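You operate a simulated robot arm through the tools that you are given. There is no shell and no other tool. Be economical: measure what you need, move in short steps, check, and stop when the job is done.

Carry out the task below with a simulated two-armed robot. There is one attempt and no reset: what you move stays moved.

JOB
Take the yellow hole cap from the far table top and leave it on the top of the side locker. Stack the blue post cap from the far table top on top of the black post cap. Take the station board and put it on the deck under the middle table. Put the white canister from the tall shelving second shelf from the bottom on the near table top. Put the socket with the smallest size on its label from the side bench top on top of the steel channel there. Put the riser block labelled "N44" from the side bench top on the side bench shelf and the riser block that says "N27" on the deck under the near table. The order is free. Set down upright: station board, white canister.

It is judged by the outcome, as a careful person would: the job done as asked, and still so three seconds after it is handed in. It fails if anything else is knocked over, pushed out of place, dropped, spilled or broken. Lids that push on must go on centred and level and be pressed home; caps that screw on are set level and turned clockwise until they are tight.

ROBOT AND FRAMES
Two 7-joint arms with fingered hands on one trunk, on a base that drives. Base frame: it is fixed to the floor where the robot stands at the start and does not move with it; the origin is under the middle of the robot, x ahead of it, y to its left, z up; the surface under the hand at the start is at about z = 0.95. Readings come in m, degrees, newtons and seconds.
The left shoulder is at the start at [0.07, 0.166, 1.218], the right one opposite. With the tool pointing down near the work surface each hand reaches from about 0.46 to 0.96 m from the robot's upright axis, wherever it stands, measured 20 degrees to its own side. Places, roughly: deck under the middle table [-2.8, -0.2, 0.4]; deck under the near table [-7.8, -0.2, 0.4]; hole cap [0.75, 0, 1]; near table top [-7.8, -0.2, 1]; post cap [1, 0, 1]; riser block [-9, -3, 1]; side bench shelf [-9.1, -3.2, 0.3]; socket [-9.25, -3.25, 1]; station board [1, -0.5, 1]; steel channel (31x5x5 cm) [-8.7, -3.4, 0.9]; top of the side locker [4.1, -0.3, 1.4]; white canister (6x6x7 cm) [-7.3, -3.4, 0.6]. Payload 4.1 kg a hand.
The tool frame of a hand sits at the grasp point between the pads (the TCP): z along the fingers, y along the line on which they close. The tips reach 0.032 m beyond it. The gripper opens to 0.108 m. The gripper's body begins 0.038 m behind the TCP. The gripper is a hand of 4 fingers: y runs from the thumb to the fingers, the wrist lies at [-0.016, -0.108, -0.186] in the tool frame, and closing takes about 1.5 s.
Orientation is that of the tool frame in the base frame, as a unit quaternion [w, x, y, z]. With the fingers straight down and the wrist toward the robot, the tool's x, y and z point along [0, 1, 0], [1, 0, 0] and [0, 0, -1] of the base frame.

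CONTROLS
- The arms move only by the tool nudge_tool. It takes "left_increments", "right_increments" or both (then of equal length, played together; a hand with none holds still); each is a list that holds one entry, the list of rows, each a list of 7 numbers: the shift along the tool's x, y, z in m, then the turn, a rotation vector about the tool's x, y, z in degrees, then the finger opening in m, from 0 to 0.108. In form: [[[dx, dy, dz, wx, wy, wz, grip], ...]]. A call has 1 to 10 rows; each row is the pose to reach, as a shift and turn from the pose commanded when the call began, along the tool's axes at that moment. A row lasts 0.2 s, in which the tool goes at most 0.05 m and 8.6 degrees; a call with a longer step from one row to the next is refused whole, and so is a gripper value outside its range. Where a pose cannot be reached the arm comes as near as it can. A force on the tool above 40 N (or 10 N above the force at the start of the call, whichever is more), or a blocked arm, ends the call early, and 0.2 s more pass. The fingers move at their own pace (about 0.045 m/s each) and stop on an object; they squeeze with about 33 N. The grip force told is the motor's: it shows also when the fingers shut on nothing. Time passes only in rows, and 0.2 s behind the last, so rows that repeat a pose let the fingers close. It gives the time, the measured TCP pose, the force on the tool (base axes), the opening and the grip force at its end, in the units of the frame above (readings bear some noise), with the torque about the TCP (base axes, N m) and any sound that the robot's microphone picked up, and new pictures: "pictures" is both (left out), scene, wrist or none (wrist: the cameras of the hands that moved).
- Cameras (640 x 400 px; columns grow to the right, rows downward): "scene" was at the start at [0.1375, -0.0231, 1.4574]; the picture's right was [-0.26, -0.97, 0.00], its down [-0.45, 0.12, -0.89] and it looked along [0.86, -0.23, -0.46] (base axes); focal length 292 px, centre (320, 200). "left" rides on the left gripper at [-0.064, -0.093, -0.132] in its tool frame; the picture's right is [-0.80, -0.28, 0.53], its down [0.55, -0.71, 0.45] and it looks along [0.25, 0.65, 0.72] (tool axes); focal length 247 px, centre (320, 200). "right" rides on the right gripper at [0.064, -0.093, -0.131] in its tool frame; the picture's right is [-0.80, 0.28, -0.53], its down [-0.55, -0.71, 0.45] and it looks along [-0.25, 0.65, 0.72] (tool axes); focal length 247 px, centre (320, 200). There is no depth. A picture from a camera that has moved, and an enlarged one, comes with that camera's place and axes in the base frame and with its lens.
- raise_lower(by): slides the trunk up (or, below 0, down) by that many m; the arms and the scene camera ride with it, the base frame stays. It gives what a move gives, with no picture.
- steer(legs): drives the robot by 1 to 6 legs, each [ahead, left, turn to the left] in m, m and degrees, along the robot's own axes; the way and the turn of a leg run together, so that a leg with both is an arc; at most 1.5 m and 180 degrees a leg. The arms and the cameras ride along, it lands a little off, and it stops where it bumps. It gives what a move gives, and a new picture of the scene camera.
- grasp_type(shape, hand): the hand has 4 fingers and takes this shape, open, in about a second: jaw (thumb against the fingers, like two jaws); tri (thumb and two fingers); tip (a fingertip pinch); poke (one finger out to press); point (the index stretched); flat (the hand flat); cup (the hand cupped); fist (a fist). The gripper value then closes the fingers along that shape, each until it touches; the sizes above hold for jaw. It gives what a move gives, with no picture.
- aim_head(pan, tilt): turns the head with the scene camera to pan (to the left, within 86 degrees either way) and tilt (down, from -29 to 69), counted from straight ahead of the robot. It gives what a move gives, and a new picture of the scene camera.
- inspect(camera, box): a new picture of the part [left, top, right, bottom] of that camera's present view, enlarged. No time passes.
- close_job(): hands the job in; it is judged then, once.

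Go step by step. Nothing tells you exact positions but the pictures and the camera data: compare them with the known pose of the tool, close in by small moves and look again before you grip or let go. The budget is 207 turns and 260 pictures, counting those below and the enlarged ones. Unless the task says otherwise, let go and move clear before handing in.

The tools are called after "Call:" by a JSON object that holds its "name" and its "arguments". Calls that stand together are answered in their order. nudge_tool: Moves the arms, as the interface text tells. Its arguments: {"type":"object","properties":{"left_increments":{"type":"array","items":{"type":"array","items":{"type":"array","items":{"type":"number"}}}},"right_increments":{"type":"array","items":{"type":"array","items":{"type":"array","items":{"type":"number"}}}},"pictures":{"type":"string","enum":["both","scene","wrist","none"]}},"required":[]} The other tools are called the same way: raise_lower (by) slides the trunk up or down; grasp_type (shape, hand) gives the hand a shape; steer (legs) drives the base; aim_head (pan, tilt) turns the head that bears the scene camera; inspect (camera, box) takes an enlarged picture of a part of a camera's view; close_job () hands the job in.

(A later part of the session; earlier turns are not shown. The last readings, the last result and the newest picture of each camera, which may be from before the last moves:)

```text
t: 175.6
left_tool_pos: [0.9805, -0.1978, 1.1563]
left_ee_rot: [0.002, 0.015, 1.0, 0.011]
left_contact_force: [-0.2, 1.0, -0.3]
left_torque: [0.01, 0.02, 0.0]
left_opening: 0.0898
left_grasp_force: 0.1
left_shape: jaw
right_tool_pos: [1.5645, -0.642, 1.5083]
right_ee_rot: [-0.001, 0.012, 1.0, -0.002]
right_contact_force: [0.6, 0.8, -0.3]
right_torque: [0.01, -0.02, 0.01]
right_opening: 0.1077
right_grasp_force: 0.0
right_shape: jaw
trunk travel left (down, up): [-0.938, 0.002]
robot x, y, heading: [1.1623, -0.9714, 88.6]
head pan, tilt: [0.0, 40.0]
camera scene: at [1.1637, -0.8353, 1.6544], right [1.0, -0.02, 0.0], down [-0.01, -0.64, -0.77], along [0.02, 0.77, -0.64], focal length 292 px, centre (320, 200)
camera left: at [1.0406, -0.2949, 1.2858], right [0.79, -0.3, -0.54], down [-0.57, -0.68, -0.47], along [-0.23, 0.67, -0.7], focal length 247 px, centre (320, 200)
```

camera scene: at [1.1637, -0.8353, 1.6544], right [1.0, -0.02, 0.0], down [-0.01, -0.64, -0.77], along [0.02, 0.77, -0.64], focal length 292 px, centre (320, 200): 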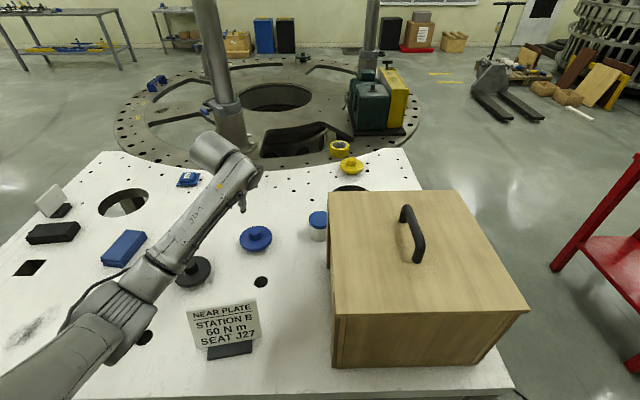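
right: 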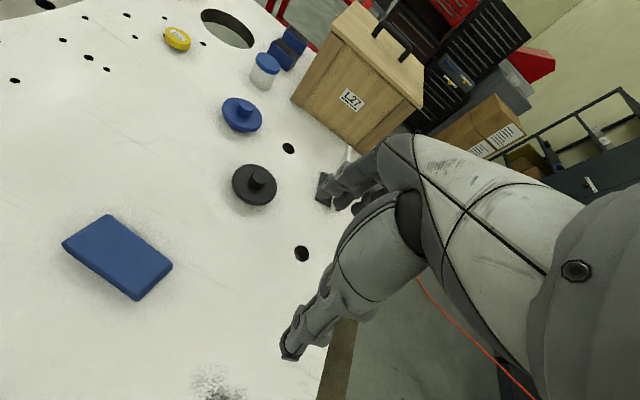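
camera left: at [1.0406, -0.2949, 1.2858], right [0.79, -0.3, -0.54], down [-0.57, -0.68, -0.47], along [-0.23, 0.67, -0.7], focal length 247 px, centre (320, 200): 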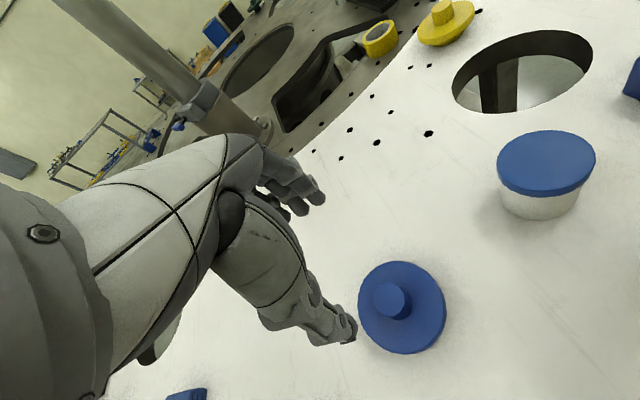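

The blue knob is at about [0.983, -0.215], with its top at z ≈ 1.018. I'll descend to just above the flange.

Call:
{"name": "nudge_tool", "arguments": {"left_increments": [[[-0.002, -0.017, 0.03, 0, 0, 0, 0.08], [-0.002, -0.017, 0.07, 0, 0, 0, 0.08], [-0.002, -0.017, 0.1, 0, 0, 0, 0.08], [-0.002, -0.017, 0.122, 0, 0, 0, 0.08], [-0.002, -0.017, 0.122, 0, 0, 0, 0.08]]]}}

Call:
{"name": "inspect", "arguments": {"camera": "scene", "box": [140, 130, 340, 255]}}

```text
t: 176.8
left_tool_pos: [0.983, -0.2125, 1.0369]
left_ee_rot: [0.002, 0.015, 1.0, 0.011]
left_contact_force: [0.0, 0.0, 0.5]
left_torque: [0.01, -0.03, 0.01]
left_opening: 0.0803
left_grasp_force: 0.2
left_shape: jaw
right_tool_pos: [1.5644, -0.6406, 1.5092]
right_ee_rot: [-0.001, 0.012, 1.0, -0.002]
right_contact_force: [0.4, 0.5, -0.6]
right_torque: [-0.02, -0.01, -0.02]
right_opening: 0.1078
right_grasp_force: 0.1
right_shape: jaw
trunk travel left (down, up): [-0.938, 0.002]
robot x, y, heading: [1.1612, -0.9749, 88.9]
head pan, tilt: [0.0, 40.0]
camera scene: at [1.164, -0.8357, 1.6544], right [1.0, -0.02, 0.0], down [-0.01, -0.64, -0.77], along [0.02, 0.77, -0.64], focal length 292 px, centre (320, 200)
camera left: at [1.0434, -0.3094, 1.1659], right [0.79, -0.29, -0.54], down [-0.57, -0.68, -0.47], along [-0.23, 0.67, -0.7], focal length 247 px, centre (320, 200)
```

scene: 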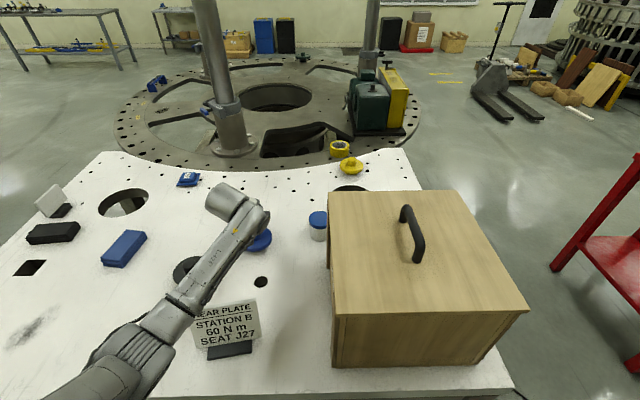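
left: 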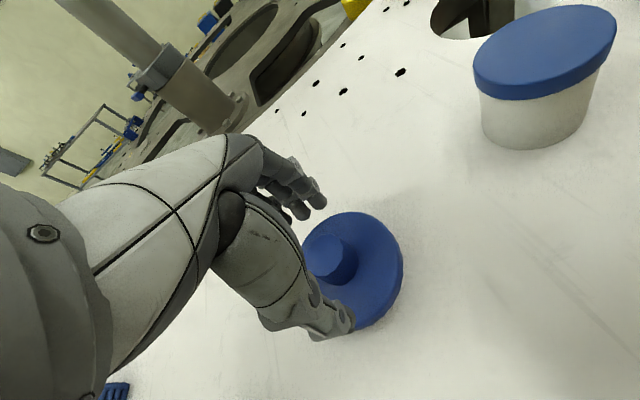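

```text
3.20 times, centred on (240, 192) of scene
camera zoom: at [1.164, -0.8357, 1.6544], right [1.0, -0.02, 0.0], down [-0.01, -0.64, -0.77], along [0.02, 0.77, -0.64], focal length 936 px, centre (576, 224)
```

zoom: 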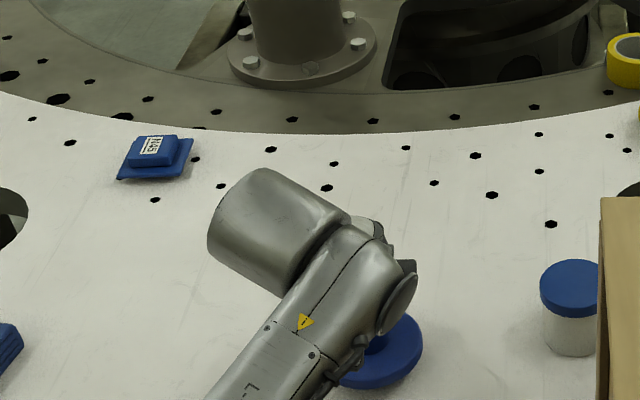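

Call:
{"name": "nudge_tool", "arguments": {"left_increments": [[[-0.002, -0.006, 0.006, 0, 0, 0, 0.08], [-0.002, -0.006, 0.01, 0, 0, 0, 0.08], [-0.002, -0.006, 0.014, 0, 0, 0, 0.08], [-0.002, -0.006, 0.014, 0, 0, 0, 0.05], [-0.002, -0.006, 0.014, 0, 0, 0, 0.0], [-0.002, -0.006, 0.014, 0, 0, 0, 0.0], [-0.002, -0.006, 0.014, 0, 0, 0, 0.0], [-0.002, -0.006, 0.014, 0, 0, 0, 0.0], [-0.002, -0.006, 0.014, 0, 0, 0, 0.0], [-0.002, -0.006, 0.014, 0, 0, 0, 0.0]]], "pictures": "wrist"}}

```text
t: 179.0
left_tool_pos: [0.9849, -0.2201, 1.0227]
left_ee_rot: [0.002, 0.015, 1.0, 0.011]
left_contact_force: [0.9, 0.2, 0.3]
left_torque: [0.01, -0.01, -0.02]
left_opening: 0.028
left_grasp_force: 33.1
left_shape: jaw
right_tool_pos: [1.5643, -0.6405, 1.508]
right_ee_rot: [-0.001, 0.011, 1.0, -0.002]
right_contact_force: [0.8, 0.4, -0.2]
right_torque: [0.02, 0.04, -0.02]
right_opening: 0.1078
right_grasp_force: 0.1
right_shape: jaw
trunk travel left (down, up): [-0.938, 0.002]
robot x, y, heading: [1.163, -0.9735, 89.1]
head pan, tilt: [0.0, 40.0]
camera left: at [1.0447, -0.3165, 1.1519], right [0.79, -0.29, -0.54], down [-0.57, -0.68, -0.47], along [-0.23, 0.67, -0.7], focal length 247 px, centre (320, 200)
```

left: 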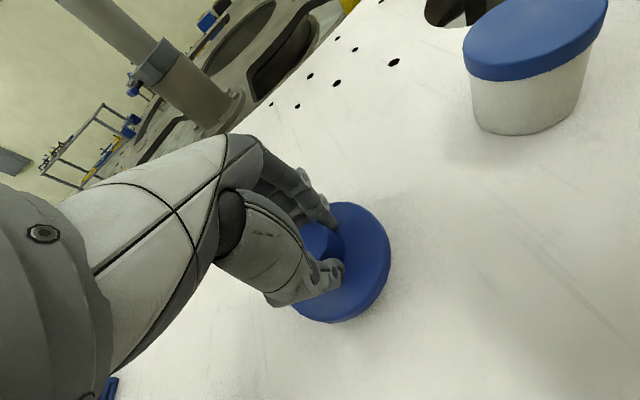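

Gripped on the knob. I'll lift it and move towards the black cap to view it.

Call:
{"name": "nudge_tool", "arguments": {"left_increments": [[[0, 0, -0.02, 0, 0, 0, 0], [0, 0, -0.06, 0, 0, 0, 0], [0, 0, -0.1, 0, 0, 0, 0], [0.03, -0.02, -0.13, 0, 0, 0, 0], [0.06, -0.04, -0.15, 0, 0, 0, 0], [0.09, -0.06, -0.16, 0, 0, 0, 0], [0.1, -0.1, -0.16, 0, 0, 0, 0]]]}}

```text
t: 180.6
left_tool_pos: [0.884, -0.3207, 1.1781]
left_ee_rot: [0.002, 0.015, 1.0, 0.011]
left_contact_force: [0.2, -0.2, -2.0]
left_torque: [0.02, -0.01, 0.0]
left_opening: 0.0277
left_grasp_force: 32.8
left_shape: jaw
right_tool_pos: [1.5648, -0.6417, 1.5085]
right_ee_rot: [-0.001, 0.012, 1.0, -0.002]
right_contact_force: [-0.8, -0.1, 0.5]
right_torque: [0.03, -0.02, 0.01]
right_opening: 0.1076
right_grasp_force: 0.0
right_shape: jaw
trunk travel left (down, up): [-0.938, 0.002]
robot x, y, heading: [1.1658, -0.9701, 88.7]
head pan, tilt: [0.0, 40.0]
camera scene: at [1.1631, -0.8377, 1.6546], right [1.0, -0.02, 0.0], down [-0.01, -0.64, -0.77], along [0.02, 0.77, -0.64], focal length 292 px, centre (320, 200)
camera left: at [0.9438, -0.4194, 1.308], right [0.79, -0.29, -0.54], down [-0.57, -0.68, -0.47], along [-0.23, 0.67, -0.7], focal length 247 px, centre (320, 200)
```

scene: 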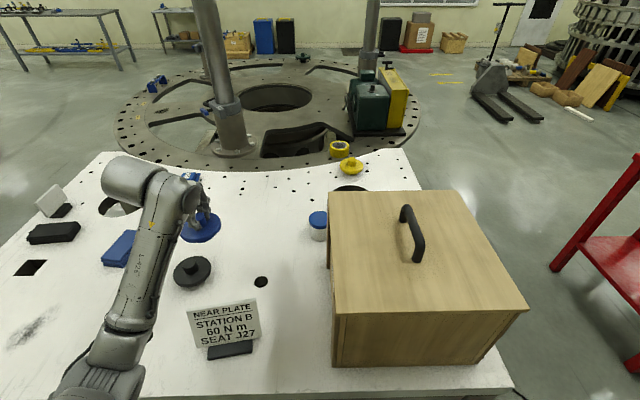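
left: 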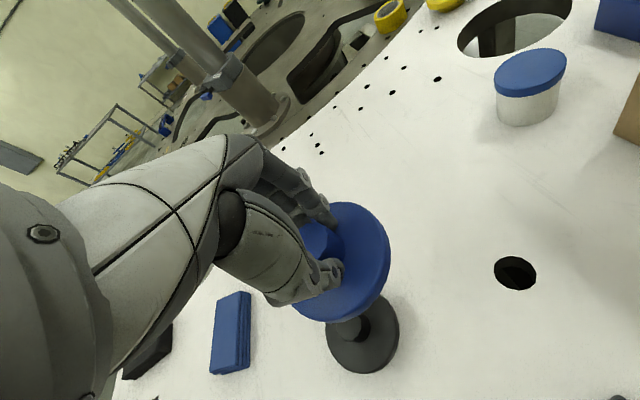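

Call:
{"name": "inspect", "arguments": {"camera": "scene", "box": [150, 200, 250, 300]}}

Call:
{"name": "inspect", "arguments": {"camera": "left", "box": [260, 190, 460, 390]}}

```text
4.00 times, centred on (200, 250) of scene
camera zoom: at [1.1631, -0.8377, 1.6546], right [1.0, -0.02, 0.0], down [-0.01, -0.64, -0.77], along [0.02, 0.77, -0.64], focal length 1170 px, centre (800, 0)
```

zoom: 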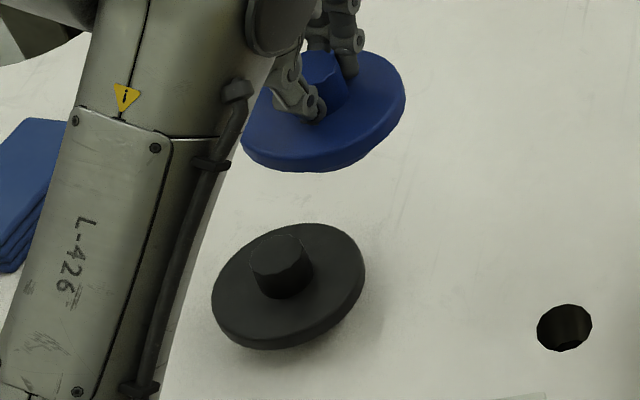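

```text
2.00 times, centred on (360, 290) of left
camera zoom: at [0.9438, -0.4194, 1.308], right [0.79, -0.29, -0.54], down [-0.57, -0.68, -0.47], along [-0.23, 0.67, -0.7], focal length 494 px, centre (240, 20)
```

zoom: 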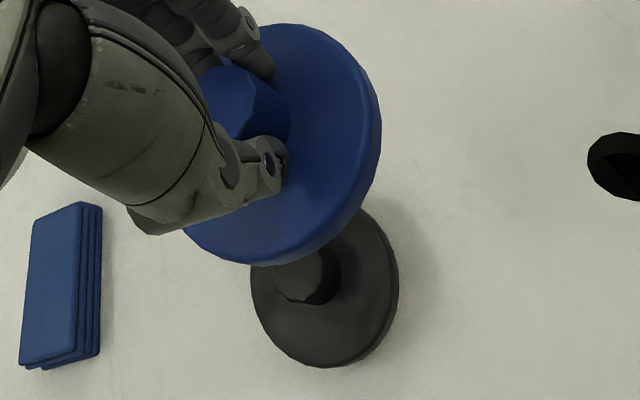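

The black knob is at about [0.826, -0.337]. I'll go over it and lower to just above.

Call:
{"name": "nudge_tool", "arguments": {"left_increments": [[[0.03, -0.009, 0, 0, 0, 0, 0], [0.0575, -0.0177, 0, 0, 0, 0, 0], [0.0575, -0.0177, 0.03, 0, 0, 0, 0], [0.0575, -0.0177, 0.06, 0, 0, 0, 0], [0.0575, -0.0177, 0.07, 0, 0, 0, 0]]]}}

Call:
{"name": "inspect", "arguments": {"camera": "scene", "box": [150, 200, 250, 300]}}

Call:
{"name": "inspect", "arguments": {"camera": "left", "box": [260, 190, 460, 390]}}

```text
t: 181.8
left_tool_pos: [0.821, -0.3362, 1.1046]
left_ee_rot: [0.003, 0.016, 1.0, 0.012]
left_contact_force: [-0.4, 0.6, -2.4]
left_torque: [0.0, -0.01, 0.02]
left_opening: 0.0275
left_grasp_force: 33.2
left_shape: jaw
right_tool_pos: [1.5628, -0.6406, 1.5096]
right_ee_rot: [-0.001, 0.011, 1.0, -0.002]
right_contact_force: [1.3, 0.9, 0.3]
right_torque: [0.01, 0.02, -0.02]
right_opening: 0.1078
right_grasp_force: 0.1
right_shape: jaw
trunk travel left (down, up): [-0.938, 0.002]
robot x, y, heading: [1.1624, -0.9671, 89.0]
head pan, tilt: [0.0, 40.0]
camera scene: at [1.1628, -0.8359, 1.6544], right [1.0, -0.02, 0.0], down [-0.01, -0.64, -0.77], along [0.02, 0.77, -0.64], focal length 292 px, centre (320, 200)
camera left: at [0.8825, -0.4328, 1.235], right [0.79, -0.29, -0.54], down [-0.57, -0.68, -0.47], along [-0.23, 0.67, -0.7], focal length 247 px, centre (320, 200)
```

scene: 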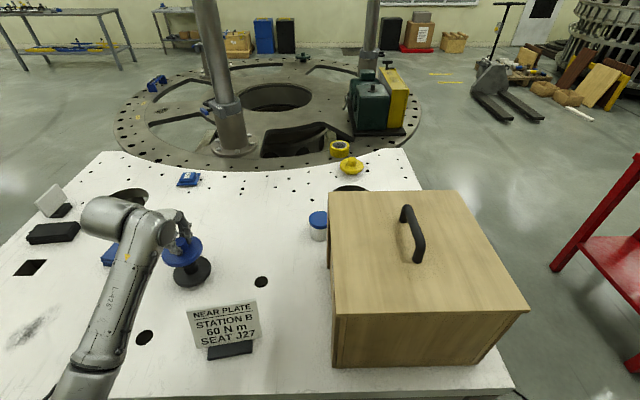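
left: 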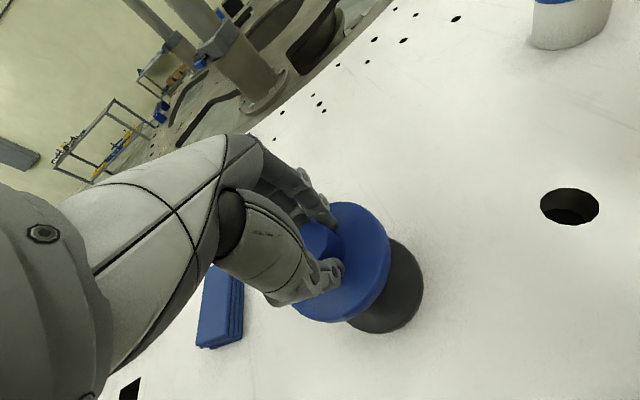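

```text
4.00 times, centred on (200, 250) of scene
camera zoom: at [1.1628, -0.8359, 1.6544], right [1.0, -0.02, 0.0], down [-0.01, -0.64, -0.77], along [0.02, 0.77, -0.64], focal length 1170 px, centre (800, 0)
```

zoom: 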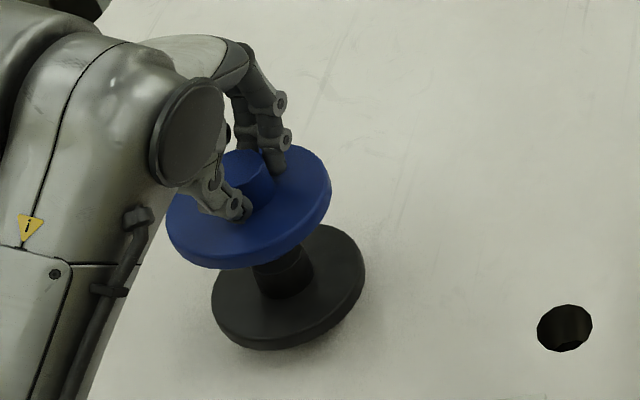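

```text
2.00 times, centred on (360, 290) of left
camera zoom: at [0.8825, -0.4328, 1.235], right [0.79, -0.29, -0.54], down [-0.57, -0.68, -0.47], along [-0.23, 0.67, -0.7], focal length 494 px, centre (240, 20)
```

zoom: 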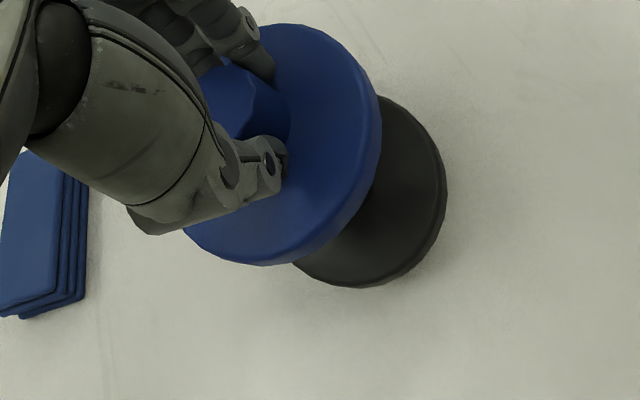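

Both views say the black cap is offset about (+4, -2.5) mm from the blue one. I'll correct and lower gently to contact.

Call:
{"name": "nudge_tool", "arguments": {"left_increments": [[[-0.004, -0.0025, 0.0, 0, 0, 0, 0], [-0.004, -0.0025, 0.005, 0, 0, 0, 0], [-0.004, -0.0025, 0.009, 0, 0, 0, 0], [-0.004, -0.0025, 0.012, 0, 0, 0, 0], [-0.004, -0.0025, 0.014, 0, 0, 0, 0], [-0.004, -0.0025, 0.016, 0, 0, 0, 0]]], "pictures": "scene"}}

Call:
{"name": "inspect", "arguments": {"camera": "scene", "box": [150, 200, 250, 300]}}

```text
t: 183.2
left_tool_pos: [0.8279, -0.3372, 1.0918]
left_ee_rot: [0.002, 0.016, 1.0, 0.011]
left_contact_force: [-0.4, 0.1, -1.7]
left_torque: [-0.02, 0.02, 0.01]
left_opening: 0.0279
left_grasp_force: 33.0
left_shape: jaw
right_tool_pos: [1.5645, -0.6414, 1.5081]
right_ee_rot: [0.0, 0.011, 1.0, -0.001]
right_contact_force: [-0.3, 1.2, 0.0]
right_torque: [-0.02, 0.01, 0.0]
right_opening: 0.108
right_grasp_force: 0.1
right_shape: jaw
trunk travel left (down, up): [-0.938, 0.002]
robot x, y, heading: [1.1643, -0.9715, 88.9]
head pan, tilt: [0.0, 40.0]
camera scene: at [1.1637, -0.8354, 1.6544], right [1.0, -0.02, 0.0], down [-0.01, -0.64, -0.77], along [0.02, 0.77, -0.64], focal length 292 px, centre (320, 200)
```

scene: 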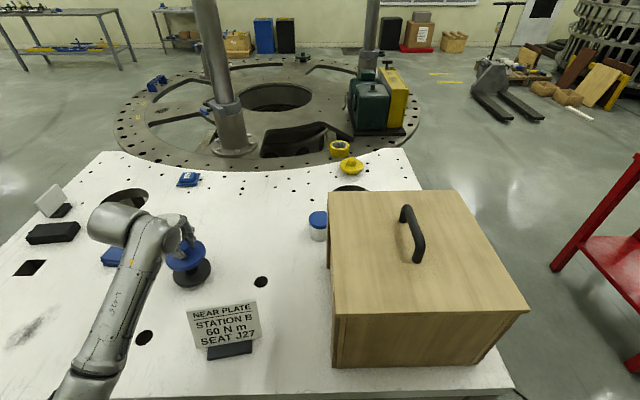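

```text
4.00 times, centred on (200, 250) of scene
camera zoom: at [1.1637, -0.8354, 1.6544], right [1.0, -0.02, 0.0], down [-0.01, -0.64, -0.77], along [0.02, 0.77, -0.64], focal length 1170 px, centre (800, 0)
```

zoom: 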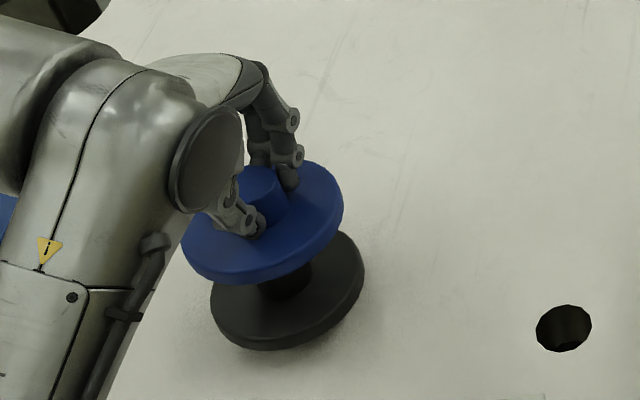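

Nearly centred. I'll lower on until contact with a tiny correction.

Call:
{"name": "nudge_tool", "arguments": {"left_increments": [[[0.0015, 0, 0.002, 0, 0, 0, 0], [0.0015, 0, 0.004, 0, 0, 0, 0], [0.0015, 0, 0.006, 0, 0, 0, 0], [0.0015, 0, 0.008, 0, 0, 0, 0]]], "pictures": "none"}}

```text
t: 184.2
left_tool_pos: [0.8258, -0.3371, 1.0849]
left_ee_rot: [0.002, 0.014, 1.0, 0.012]
left_contact_force: [-0.8, -0.9, -1.1]
left_torque: [0.0, 0.02, 0.02]
left_opening: 0.028
left_grasp_force: 33.1
left_shape: jaw
right_tool_pos: [1.5651, -0.6407, 1.5082]
right_ee_rot: [-0.001, 0.011, 1.0, -0.002]
right_contact_force: [0.3, -0.7, 0.2]
right_torque: [0.01, -0.02, -0.04]
right_opening: 0.1079
right_grasp_force: 0.1
right_shape: jaw
trunk travel left (down, up): [-0.938, 0.002]
robot x, y, heading: [1.1611, -0.9726, 88.9]
head pan, tilt: [0.0, 40.0]
```

Call:
{"name": "nudge_tool", "arguments": {"left_increments": [[[0, 0, 0.003, 0, 0, 0, 0], [0, 0, 0.006, 0, 0, 0, 0], [0, 0, 0.009, 0, 0, 0, 0], [0, 0, 0.012, 0, 0, 0, 0]]], "pictures": "wrist"}}

Call:
{"name": "inspect", "arguments": {"camera": "scene", "box": [150, 200, 250, 300]}}

```text
t: 185.2
left_tool_pos: [0.8273, -0.3382, 1.0807]
left_ee_rot: [0.0, 0.015, 1.0, 0.021]
left_contact_force: [1.0, -6.5, 27.8]
left_torque: [-0.03, 0.02, -0.02]
left_opening: 0.0301
left_grasp_force: 32.9
left_shape: jaw
right_tool_pos: [1.5657, -0.6458, 1.5062]
right_ee_rot: [-0.003, 0.01, 1.0, 0.0]
right_contact_force: [0.0, -0.2, 1.1]
right_torque: [-0.03, 0.01, 0.01]
right_opening: 0.1077
right_grasp_force: 0.1
right_shape: jaw
trunk travel left (down, up): [-0.938, 0.002]
robot x, y, heading: [1.1669, -0.9707, 88.9]
head pan, tilt: [0.0, 40.0]
stopped in row 4 (left hand): the force on the tool passed its limit at 43 N (the readings are from after the stop); the commanded pose is now the measured one
camera left: at [0.8878, -0.437, 1.2084], right [0.79, -0.28, -0.54], down [-0.57, -0.67, -0.48], along [-0.23, 0.69, -0.69], focal length 247 px, centre (320, 200)
```

left: 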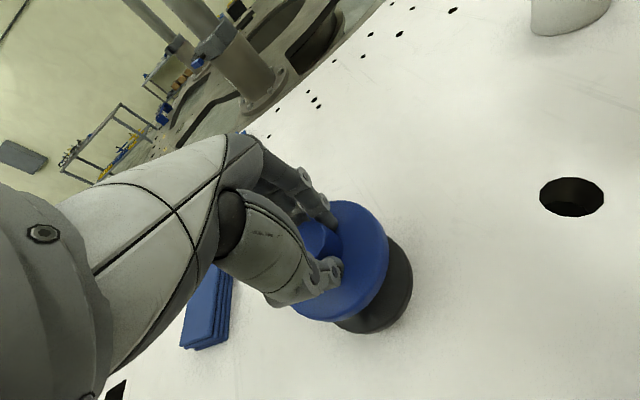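

```text
4.00 times, centred on (200, 250) of scene
camera zoom: at [1.1661, -0.8412, 1.6549], right [1.0, -0.02, 0.0], down [-0.01, -0.64, -0.77], along [0.02, 0.77, -0.64], focal length 1170 px, centre (800, 0)
```

zoom: 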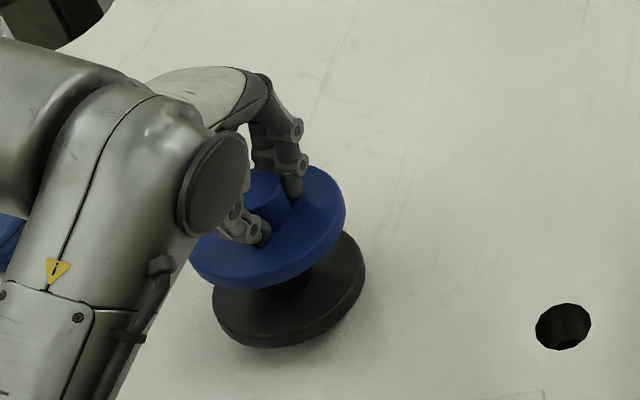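

It rests on the knob. I'll ease the load off a bit, then open.

Call:
{"name": "nudge_tool", "arguments": {"left_increments": [[[0, 0, -0.001, 0, 0, 0, 0], [0, 0, -0.002, 0, 0, 0, 0], [0, 0, -0.002, 0, 0, 0, 0]]], "pictures": "none"}}

```text
t: 186.0
left_tool_pos: [0.8274, -0.3383, 1.0825]
left_ee_rot: [0.0, 0.015, 1.0, 0.019]
left_contact_force: [-2.0, 0.8, 33.6]
left_torque: [0.29, 0.08, -0.02]
left_opening: 0.0304
left_grasp_force: 33.0
left_shape: jaw
right_tool_pos: [1.5671, -0.6459, 1.5077]
right_ee_rot: [-0.002, 0.012, 1.0, 0.0]
right_contact_force: [-0.2, -0.5, 0.0]
right_torque: [-0.03, 0.02, 0.01]
right_opening: 0.1076
right_grasp_force: 0.0
right_shape: jaw
trunk travel left (down, up): [-0.938, 0.002]
robot x, y, heading: [1.1638, -0.9717, 89.0]
head pan, tilt: [0.0, 40.0]
```

Call:
{"name": "nudge_tool", "arguments": {"left_increments": [[[0, 0, -0.001, 0.5, 0, 0, 0], [0, 0, -0.002, 0.9, 0, 0, 0], [0, 0, -0.002, 0.9, 0, 0, 0]]], "pictures": "none"}}

```text
t: 186.8
left_tool_pos: [0.8286, -0.3366, 1.0816]
left_ee_rot: [0.0, 0.013, 1.0, 0.01]
left_contact_force: [-2.6, 1.6, 26.3]
left_torque: [0.37, 0.05, 0.02]
left_opening: 0.0303
left_grasp_force: 32.8
left_shape: jaw
right_tool_pos: [1.5661, -0.6449, 1.5071]
right_ee_rot: [-0.002, 0.011, 1.0, -0.001]
right_contact_force: [0.8, -0.4, -0.2]
right_torque: [0.01, -0.01, 0.03]
right_opening: 0.1077
right_grasp_force: 0.0
right_shape: jaw
trunk travel left (down, up): [-0.938, 0.002]
robot x, y, heading: [1.1616, -0.9707, 89.1]
head pan, tilt: [0.0, 40.0]
```

Call:
{"name": "nudge_tool", "arguments": {"left_increments": [[[0, 0, -0.001, 0, 0, 0, 0], [0, 0, -0.002, 0, 0, 0, 0], [0, 0, -0.003, 0, 0, 0, 0], [0, 0, -0.003, 0, 0, 0, 0]]], "pictures": "none"}}

Call:
{"name": "inspect", "arguments": {"camera": "scene", "box": [150, 200, 250, 300]}}

```text
t: 187.8
left_tool_pos: [0.8267, -0.3386, 1.0823]
left_ee_rot: [0.001, 0.015, 1.0, 0.007]
left_contact_force: [1.7, 0.8, 8.0]
left_torque: [0.28, -0.05, -0.04]
left_opening: 0.0297
left_grasp_force: 32.9
left_shape: jaw
right_tool_pos: [1.5663, -0.6415, 1.5065]
right_ee_rot: [-0.001, 0.011, 1.0, -0.001]
right_contact_force: [-0.5, 0.1, -0.5]
right_torque: [-0.01, -0.02, 0.0]
right_opening: 0.1077
right_grasp_force: 0.1
right_shape: jaw
trunk travel left (down, up): [-0.938, 0.002]
robot x, y, heading: [1.1599, -0.9713, 88.8]
head pan, tilt: [0.0, 40.0]
```

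```text
4.00 times, centred on (200, 250) of scene
camera zoom: at [1.1652, -0.837, 1.6544], right [1.0, -0.02, 0.0], down [-0.01, -0.64, -0.77], along [0.02, 0.77, -0.64], focal length 1170 px, centre (800, 0)
```

zoom: 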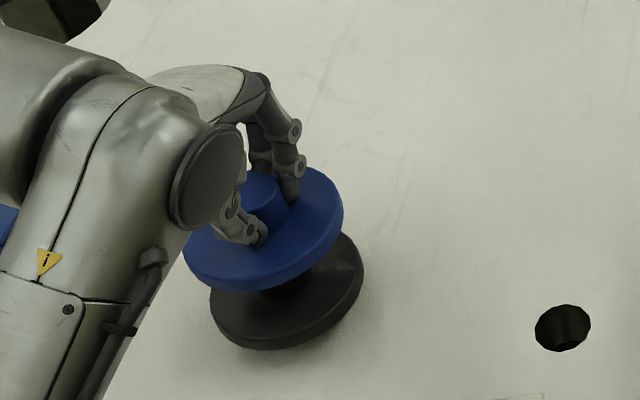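

Load is light now. I'm opening the fingers.

Call:
{"name": "nudge_tool", "arguments": {"left_increments": [[[0, 0, 0, 0, 0, 0, 0.034], [0, 0, 0, 0, 0, 0, 0.038], [0, 0, 0, 0, 0, 0, 0.045], [0, 0, 0, 0, 0, 0, 0.055], [0, 0, 0, 0, 0, 0, 0.065], [0, 0, 0, 0, 0, 0, 0.07], [0, 0, 0, 0, 0, 0, 0.07]]]}}

Call:
{"name": "inspect", "arguments": {"camera": "scene", "box": [150, 200, 250, 300]}}

```text
t: 189.4
left_tool_pos: [0.8252, -0.3369, 1.0821]
left_ee_rot: [0.001, 0.015, 1.0, 0.008]
left_contact_force: [-0.5, -0.8, 0.0]
left_torque: [0.0, 0.0, 0.03]
left_opening: 0.0697
left_grasp_force: 0.1
left_shape: jaw
right_tool_pos: [1.5654, -0.6413, 1.5073]
right_ee_rot: [0.0, 0.011, 1.0, -0.001]
right_contact_force: [0.3, 0.2, 0.2]
right_torque: [0.01, 0.0, -0.03]
right_opening: 0.1079
right_grasp_force: 0.1
right_shape: jaw
trunk travel left (down, up): [-0.938, 0.002]
robot x, y, heading: [1.1616, -0.9691, 88.8]
head pan, tilt: [0.0, 40.0]
camera scene: at [1.1639, -0.8357, 1.6544], right [1.0, -0.02, 0.0], down [-0.01, -0.64, -0.77], along [0.02, 0.77, -0.64], focal length 292 px, centre (320, 200)
camera left: at [0.886, -0.4327, 1.2123], right [0.79, -0.3, -0.54], down [-0.57, -0.68, -0.46], along [-0.23, 0.67, -0.71], focal length 247 px, centre (320, 200)
```

scene: 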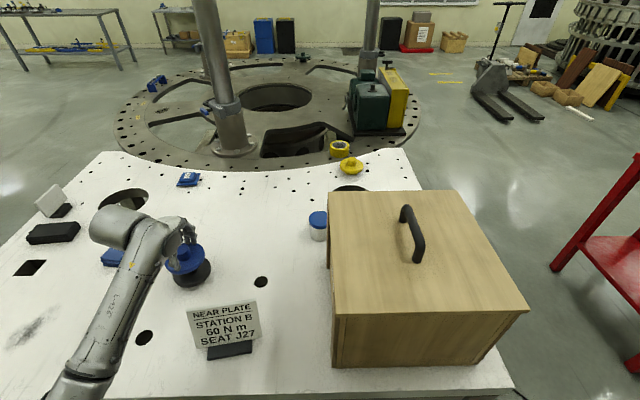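
left: 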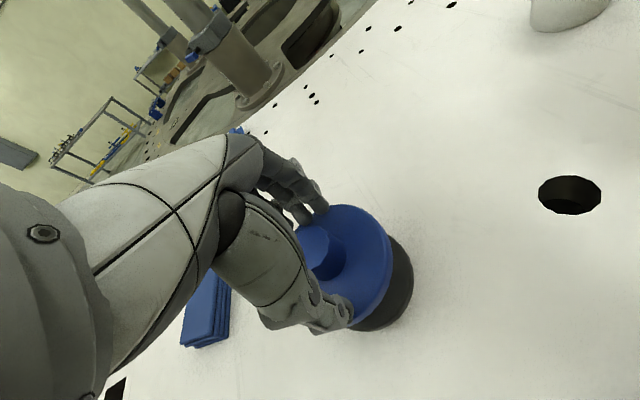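

```text
4.00 times, centred on (200, 250) of scene
camera zoom: at [1.1639, -0.8357, 1.6544], right [1.0, -0.02, 0.0], down [-0.01, -0.64, -0.77], along [0.02, 0.77, -0.64], focal length 1170 px, centre (800, 0)
```

zoom: 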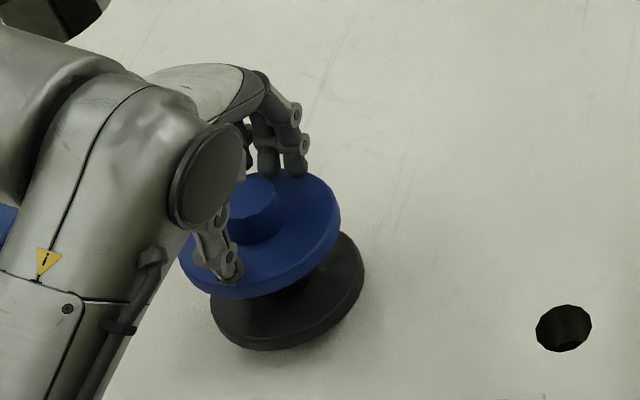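

Call:
{"name": "nudge_tool", "arguments": {"left_increments": [[[0, 0, -0.01, 0, 0, 0, 0.075], [0, 0, -0.03, 0, 0, 0, 0.075], [0, 0, -0.06, 0, 0, 0, 0.075], [0, 0, -0.1, 0, 0, 0, 0.075], [0.03, 0, -0.13, 0, 0, 0, 0.075], [0.06, 0, -0.16, 0, 0, 0, 0.075]]]}}

Call:
{"name": "inspect", "arguments": {"camera": "scene", "box": [150, 200, 250, 300]}}

Call:
{"name": "inspect", "arguments": {"camera": "left", "box": [300, 220, 500, 400]}}

```text
t: 190.8
left_tool_pos: [0.7659, -0.3347, 1.243]
left_ee_rot: [0.003, 0.015, 1.0, 0.008]
left_contact_force: [0.0, 0.4, -0.2]
left_torque: [0.06, -0.02, -0.02]
left_opening: 0.0746
left_grasp_force: 0.1
left_shape: jaw
right_tool_pos: [1.5629, -0.6404, 1.5082]
right_ee_rot: [-0.001, 0.011, 1.0, -0.001]
right_contact_force: [-0.3, -0.1, 0.2]
right_torque: [0.02, -0.02, 0.02]
right_opening: 0.1079
right_grasp_force: 0.1
right_shape: jaw
trunk travel left (down, up): [-0.938, 0.002]
robot x, y, heading: [1.1581, -0.9692, 88.8]
head pan, tilt: [0.0, 40.0]
camera scene: at [1.1621, -0.8362, 1.6544], right [1.0, -0.02, 0.0], down [-0.01, -0.64, -0.77], along [0.02, 0.77, -0.64], focal length 292 px, centre (320, 200)
camera left: at [0.8259, -0.4305, 1.3729], right [0.79, -0.3, -0.53], down [-0.57, -0.68, -0.46], along [-0.23, 0.67, -0.71], focal length 247 px, centre (320, 200)
```

scene: 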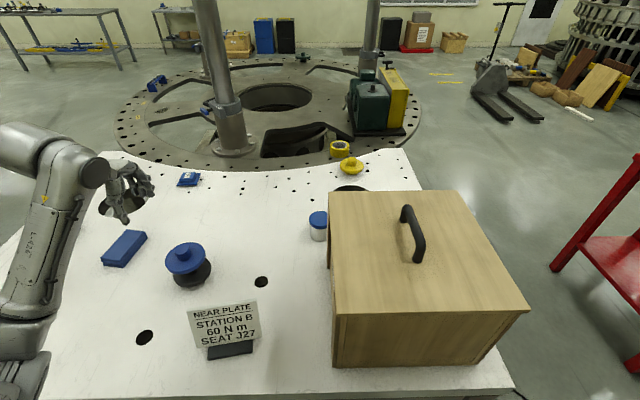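
left: 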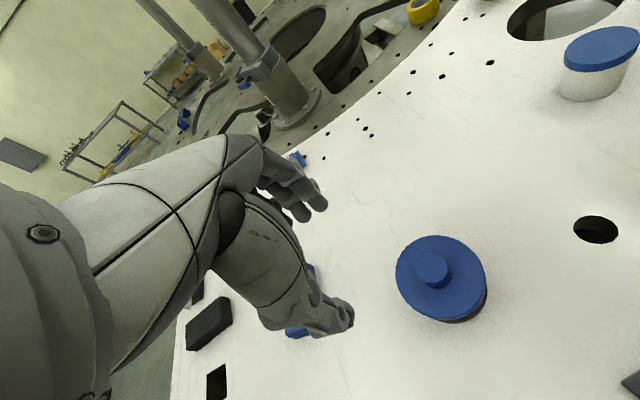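

```text
4.00 times, centred on (200, 250) of scene
camera zoom: at [1.1621, -0.8362, 1.6544], right [1.0, -0.02, 0.0], down [-0.01, -0.64, -0.77], along [0.02, 0.77, -0.64], focal length 1170 px, centre (800, 0)
```

zoom: 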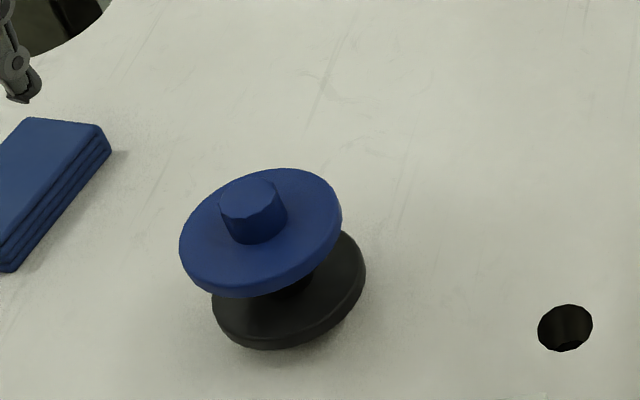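

```text
2.22 times, centred on (400, 310) of left
camera zoom: at [0.8259, -0.4305, 1.3729], right [0.79, -0.3, -0.53], down [-0.57, -0.68, -0.46], along [-0.23, 0.67, -0.71], focal length 549 px, centre (142, -44)
```

zoom: 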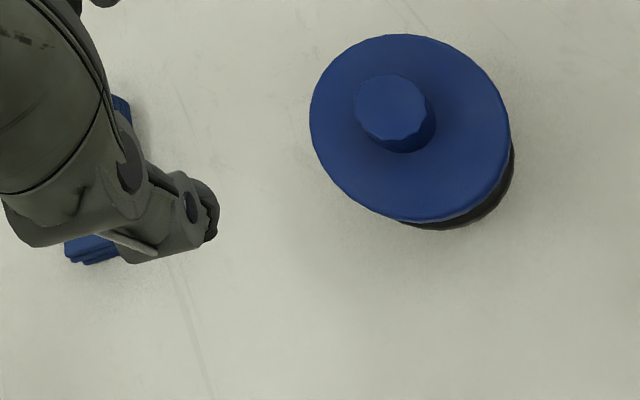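

The stack looks level and centred. Next is the station board: I'll back up a little and look at it closely.

Call:
{"name": "steer", "arguments": {"legs": [[-0.2, 0, 1.0]]}}

Call:
{"name": "inspect", "arguments": {"camera": "scene", "box": [180, 200, 330, 300]}}

Call:
{"name": "inspect", "arguments": {"camera": "left", "box": [0, 0, 640, 400]}}

```text
t: 192.4
left_tool_pos: [0.753, -0.5378, 1.2394]
left_ee_rot: [0.001, 0.007, 1.0, 0.007]
left_contact_force: [0.3, -0.2, 0.0]
left_torque: [0.01, 0.02, -0.01]
left_opening: 0.0745
left_grasp_force: 0.0
left_shape: jaw
right_tool_pos: [1.5573, -0.8307, 1.5054]
right_ee_rot: [-0.002, 0.003, 1.0, -0.004]
right_contact_force: [-0.2, 0.1, 0.1]
right_torque: [-0.04, 0.02, 0.01]
right_opening: 0.1077
right_grasp_force: 0.1
right_shape: jaw
trunk travel left (down, up): [-0.938, 0.002]
robot x, y, heading: [1.1615, -1.1744, 89.8]
head pan, tilt: [0.0, 40.0]
camera scene: at [1.1591, -1.0322, 1.6539], right [1.0, 0.0, 0.0], down [0.0, -0.65, -0.76], along [0.0, 0.76, -0.65], focal length 292 px, centre (320, 200)
```

scene: 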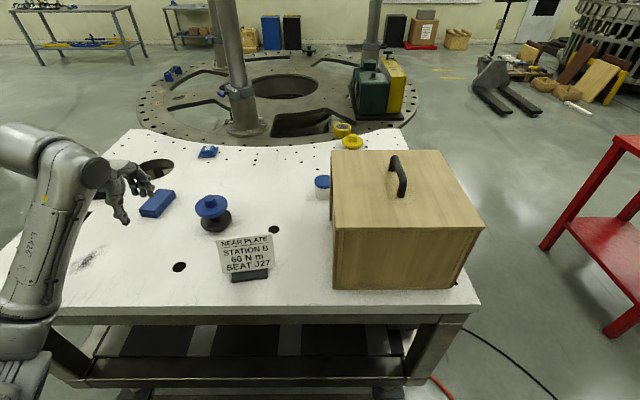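

```text
4.00 times, centred on (255, 250) of scene
camera zoom: at [1.1591, -1.0322, 1.6539], right [1.0, 0.0, 0.0], down [0.0, -0.65, -0.76], along [0.0, 0.76, -0.65], focal length 1170 px, centre (580, 0)
```

zoom: 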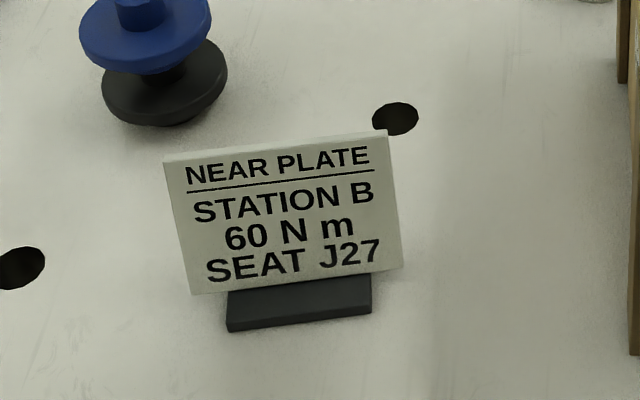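

```text
1.00 times, centred on (320, 200) of left (not enlarged: the box is as wide or as high as the picture)
camera zoom: at [0.8158, -0.6331, 1.3711], right [0.8, -0.29, -0.53], down [-0.56, -0.69, -0.46], along [-0.24, 0.66, -0.71], focal length 247 px, centre (320, 200)
```

zoom: 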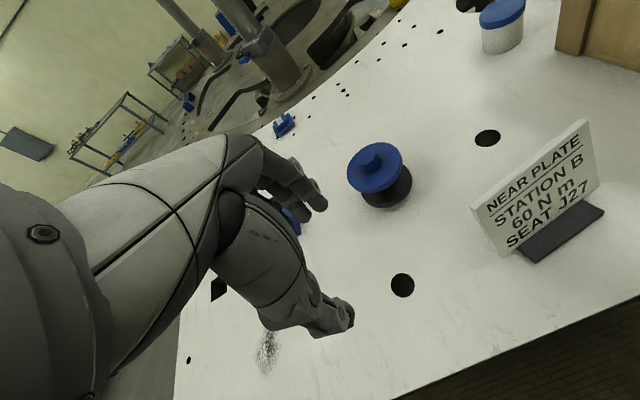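

The board panel is about 15 cm wide with its top edge from [0.883, -0.506] to [1.029, -0.486] at z 1.07, leaning back 20° and yawed 8°. I'll bring the left hand above it, aligned to the panel.

Call:
{"name": "nudge_tool", "arguments": {"left_increments": [[[-0.035, 0.013, 0.01, 3.3, -0.2, -1.5, 0.07], [-0.07, 0.026, 0.02, 6.6, -0.5, -3, 0.07], [-0.105, 0.04, 0.04, 10, -0.7, -4.4, 0.07], [-0.14, 0.053, 0.055, 13.3, -1.0, -5.9, 0.07], [-0.175, 0.066, 0.07, 16.6, -1.2, -7.4, 0.07], [-0.202, 0.077, 0.091, 20, -1.5, -8.8, 0.07], [-0.202, 0.077, 0.091, 20, -1.5, -8.8, 0.07]]]}}

```text
t: 194.0
left_tool_pos: [0.9571, -0.4648, 1.1531]
left_ee_rot: [0.014, -0.07, 0.984, -0.165]
left_contact_force: [0.0, 0.0, -0.1]
left_torque: [-0.03, 0.02, 0.02]
left_opening: 0.0705
left_grasp_force: 0.0
left_shape: jaw
right_tool_pos: [1.5565, -0.8373, 1.505]
right_ee_rot: [-0.002, 0.004, 1.0, -0.002]
right_contact_force: [-0.1, -0.7, -0.2]
right_torque: [0.05, -0.03, -0.02]
right_opening: 0.1079
right_grasp_force: 0.0
right_shape: jaw
trunk travel left (down, up): [-0.938, 0.002]
robot x, y, heading: [1.1587, -1.1712, 89.5]
head pan, tilt: [0.0, 40.0]
camera scene: at [1.1581, -1.0381, 1.6545], right [1.0, 0.0, 0.0], down [0.0, -0.64, -0.77], along [0.0, 0.77, -0.64], focal length 292 px, centre (320, 200)
camera left: at [1.0251, -0.5002, 1.3076], right [0.85, -0.32, -0.41], down [-0.43, -0.88, -0.19], along [-0.3, 0.34, -0.89], focal length 247 px, centre (320, 200)
```

scene: 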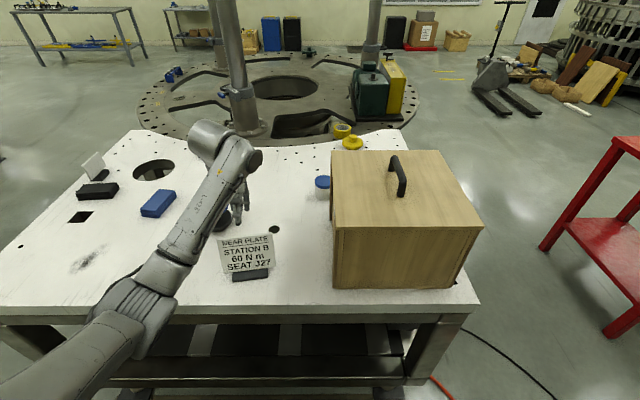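
left: 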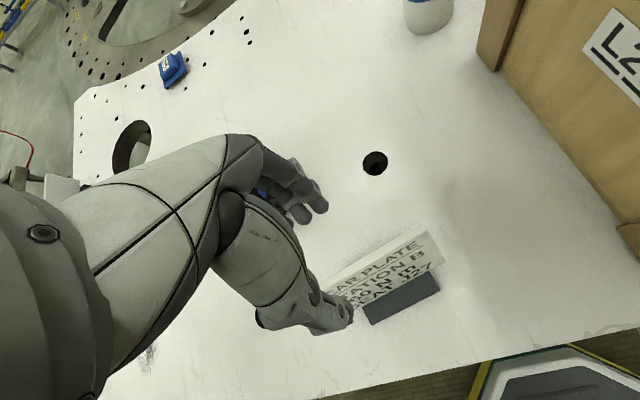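

Alignment is good. I'll descend along the panel and grip.

Call:
{"name": "nudge_tool", "arguments": {"left_increments": [[[0, 0, 0.03, 0, 0, 0, 0.07], [0, 0, 0.06, 0, 0, 0, 0.07], [0, 0, 0.085, 0, 0, 0, 0.07], [0, 0, 0.1, 0, 0, 0, 0.07], [0, 0, 0.1, 0, 0, 0, 0.07]]]}}

Call:
{"name": "inspect", "arguments": {"camera": "scene", "box": [180, 200, 330, 300]}}

```text
t: 195.2
left_tool_pos: [0.9619, -0.4999, 1.0594]
left_ee_rot: [0.014, -0.071, 0.984, -0.165]
left_contact_force: [-0.8, 0.3, -0.7]
left_torque: [0.0, -0.01, 0.0]
left_opening: 0.0705
left_grasp_force: 0.0
left_shape: jaw
right_tool_pos: [1.556, -0.8355, 1.5054]
right_ee_rot: [-0.001, 0.003, 1.0, -0.002]
right_contact_force: [0.6, -0.1, -0.4]
right_torque: [-0.01, 0.0, 0.04]
right_opening: 0.1077
right_grasp_force: 0.1
right_shape: jaw
trunk travel left (down, up): [-0.938, 0.002]
robot x, y, heading: [1.1582, -1.1762, 89.7]
head pan, tilt: [0.0, 40.0]
camera scene: at [1.1589, -1.0373, 1.6544], right [1.0, 0.0, 0.0], down [0.0, -0.64, -0.77], along [0.0, 0.77, -0.64], focal length 292 px, centre (320, 200)
camera left: at [1.0306, -0.5337, 1.2141], right [0.85, -0.32, -0.41], down [-0.43, -0.88, -0.19], along [-0.3, 0.34, -0.89], focal length 247 px, centre (320, 200)
```

scene: 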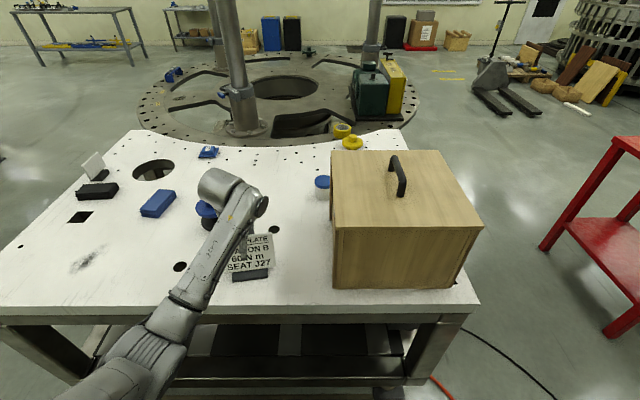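
left: 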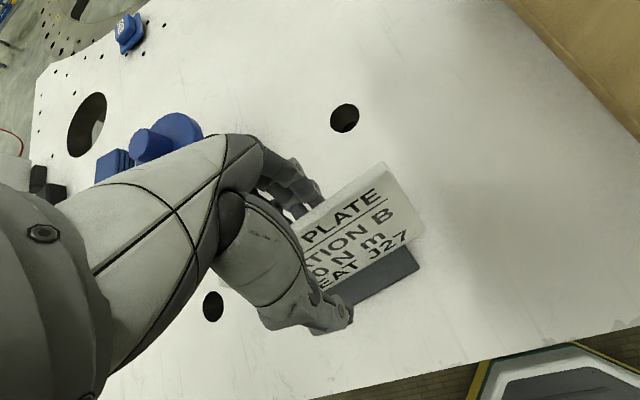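

```text
4.00 times, centred on (255, 250) of scene
camera zoom: at [1.1589, -1.0373, 1.6544], right [1.0, 0.0, 0.0], down [0.0, -0.64, -0.77], along [0.0, 0.77, -0.64], focal length 1170 px, centre (580, 0)
```

zoom: 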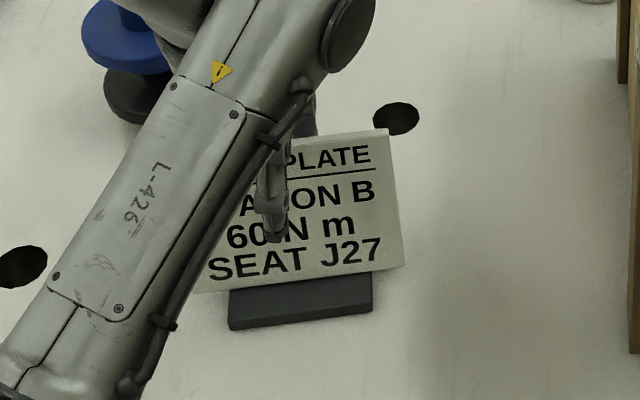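

Call:
{"name": "nudge_tool", "arguments": {"left_increments": [[[0, 0, 0, 0, 0, 0, 0.03], [0, 0, 0, 0, 0, 0, 0.0], [0, 0, 0, 0, 0, 0, 0.0], [0, 0, 0, 0, 0, 0, 0.0], [0, 0, 0, 0, 0, 0, 0.0], [0, 0, 0, 0, 0, 0, 0.0], [0, 0, 0, 0, 0, 0, 0.0], [0, 0, 0, 0, 0, 0, 0.0]]]}}

```text
t: 197.0
left_tool_pos: [0.9611, -0.4986, 1.0595]
left_ee_rot: [0.013, -0.07, 0.984, -0.166]
left_contact_force: [0.4, 0.3, -0.4]
left_torque: [0.05, 0.0, -0.02]
left_opening: 0.0035
left_grasp_force: 33.0
left_shape: jaw
right_tool_pos: [1.5562, -0.8368, 1.5038]
right_ee_rot: [-0.001, 0.004, 1.0, -0.001]
right_contact_force: [0.4, 0.2, -0.2]
right_torque: [0.01, 0.03, -0.01]
right_opening: 0.1079
right_grasp_force: 0.1
right_shape: jaw
trunk travel left (down, up): [-0.938, 0.002]
robot x, y, heading: [1.1591, -1.1766, 89.9]
head pan, tilt: [0.0, 40.0]
camera scene: at [1.159, -1.0369, 1.6544], right [1.0, 0.0, 0.0], down [0.0, -0.64, -0.77], along [0.0, 0.77, -0.64], focal length 292 px, centre (320, 200)
camera left: at [1.0306, -0.5334, 1.214], right [0.85, -0.32, -0.41], down [-0.43, -0.88, -0.19], along [-0.3, 0.34, -0.89], focal length 247 px, centre (320, 200)
```

scene: 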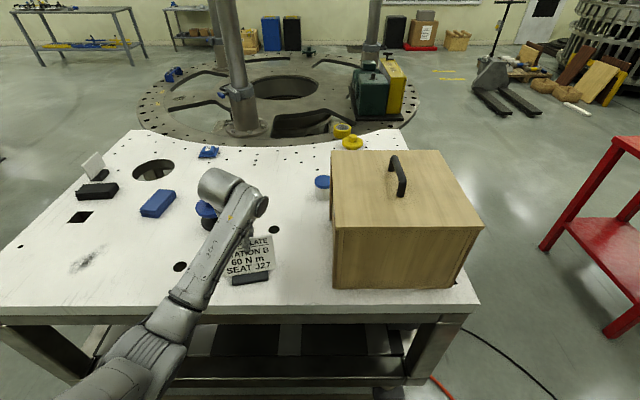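
left: 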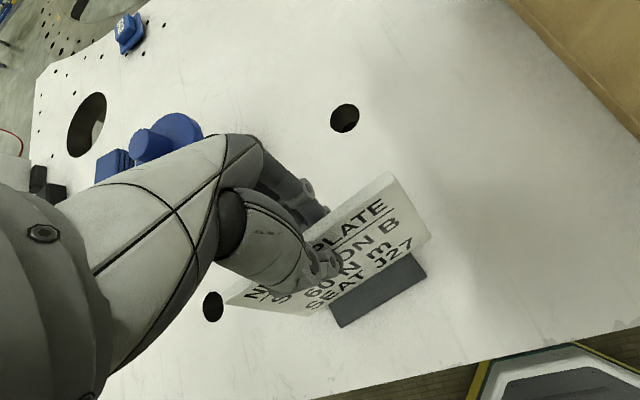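

Gripped. I'll lift and verify.

Call:
{"name": "nudge_tool", "arguments": {"left_increments": [[[0, -0.01, -0.028, 0, 0, 0, 0], [0, -0.02, -0.056, 0, 0, 0, 0], [0, -0.03, -0.085, 0, 0, 0, 0], [0, -0.045, -0.13, 0, 0, 0, 0], [0, -0.06, -0.175, 0, 0, 0, 0]]]}}

```text
t: 198.2
left_tool_pos: [0.9613, -0.499, 1.2421]
left_ee_rot: [0.014, -0.07, 0.983, -0.167]
left_contact_force: [-0.5, 1.3, -2.3]
left_torque: [0.05, 0.0, -0.06]
left_opening: 0.0033
left_grasp_force: 33.4
left_shape: jaw
right_tool_pos: [1.5545, -0.8366, 1.5048]
right_ee_rot: [0.0, 0.004, 1.0, -0.003]
right_contact_force: [-0.8, -0.5, 0.0]
right_torque: [0.03, -0.04, 0.01]
right_opening: 0.1077
right_grasp_force: 0.0
right_shape: jaw
trunk travel left (down, up): [-0.938, 0.002]
robot x, y, heading: [1.1561, -1.1734, 89.6]
head pan, tilt: [0.0, 40.0]
camera scene: at [1.1571, -1.038, 1.6543], right [1.0, 0.0, 0.0], down [0.0, -0.64, -0.77], along [0.0, 0.77, -0.64], focal length 292 px, centre (320, 200)
camera left: at [1.0295, -0.5327, 1.3954], right [0.85, -0.32, -0.41], down [-0.43, -0.88, -0.19], along [-0.3, 0.34, -0.89], focal length 247 px, centre (320, 200)
```

scene: 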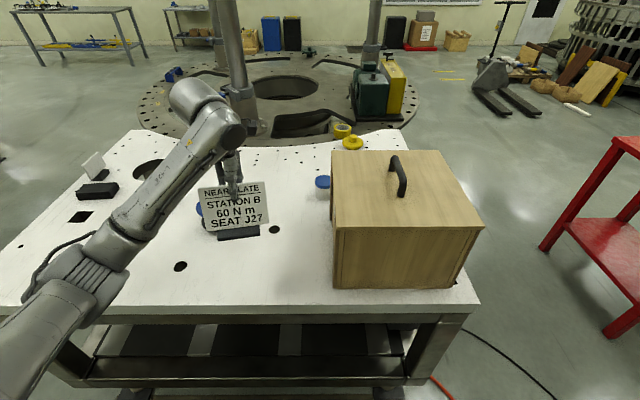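
left: 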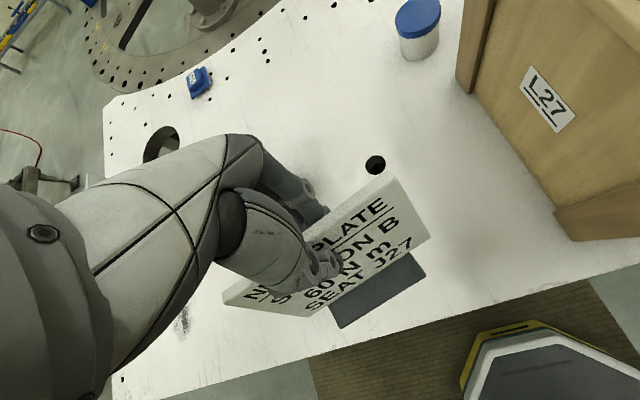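

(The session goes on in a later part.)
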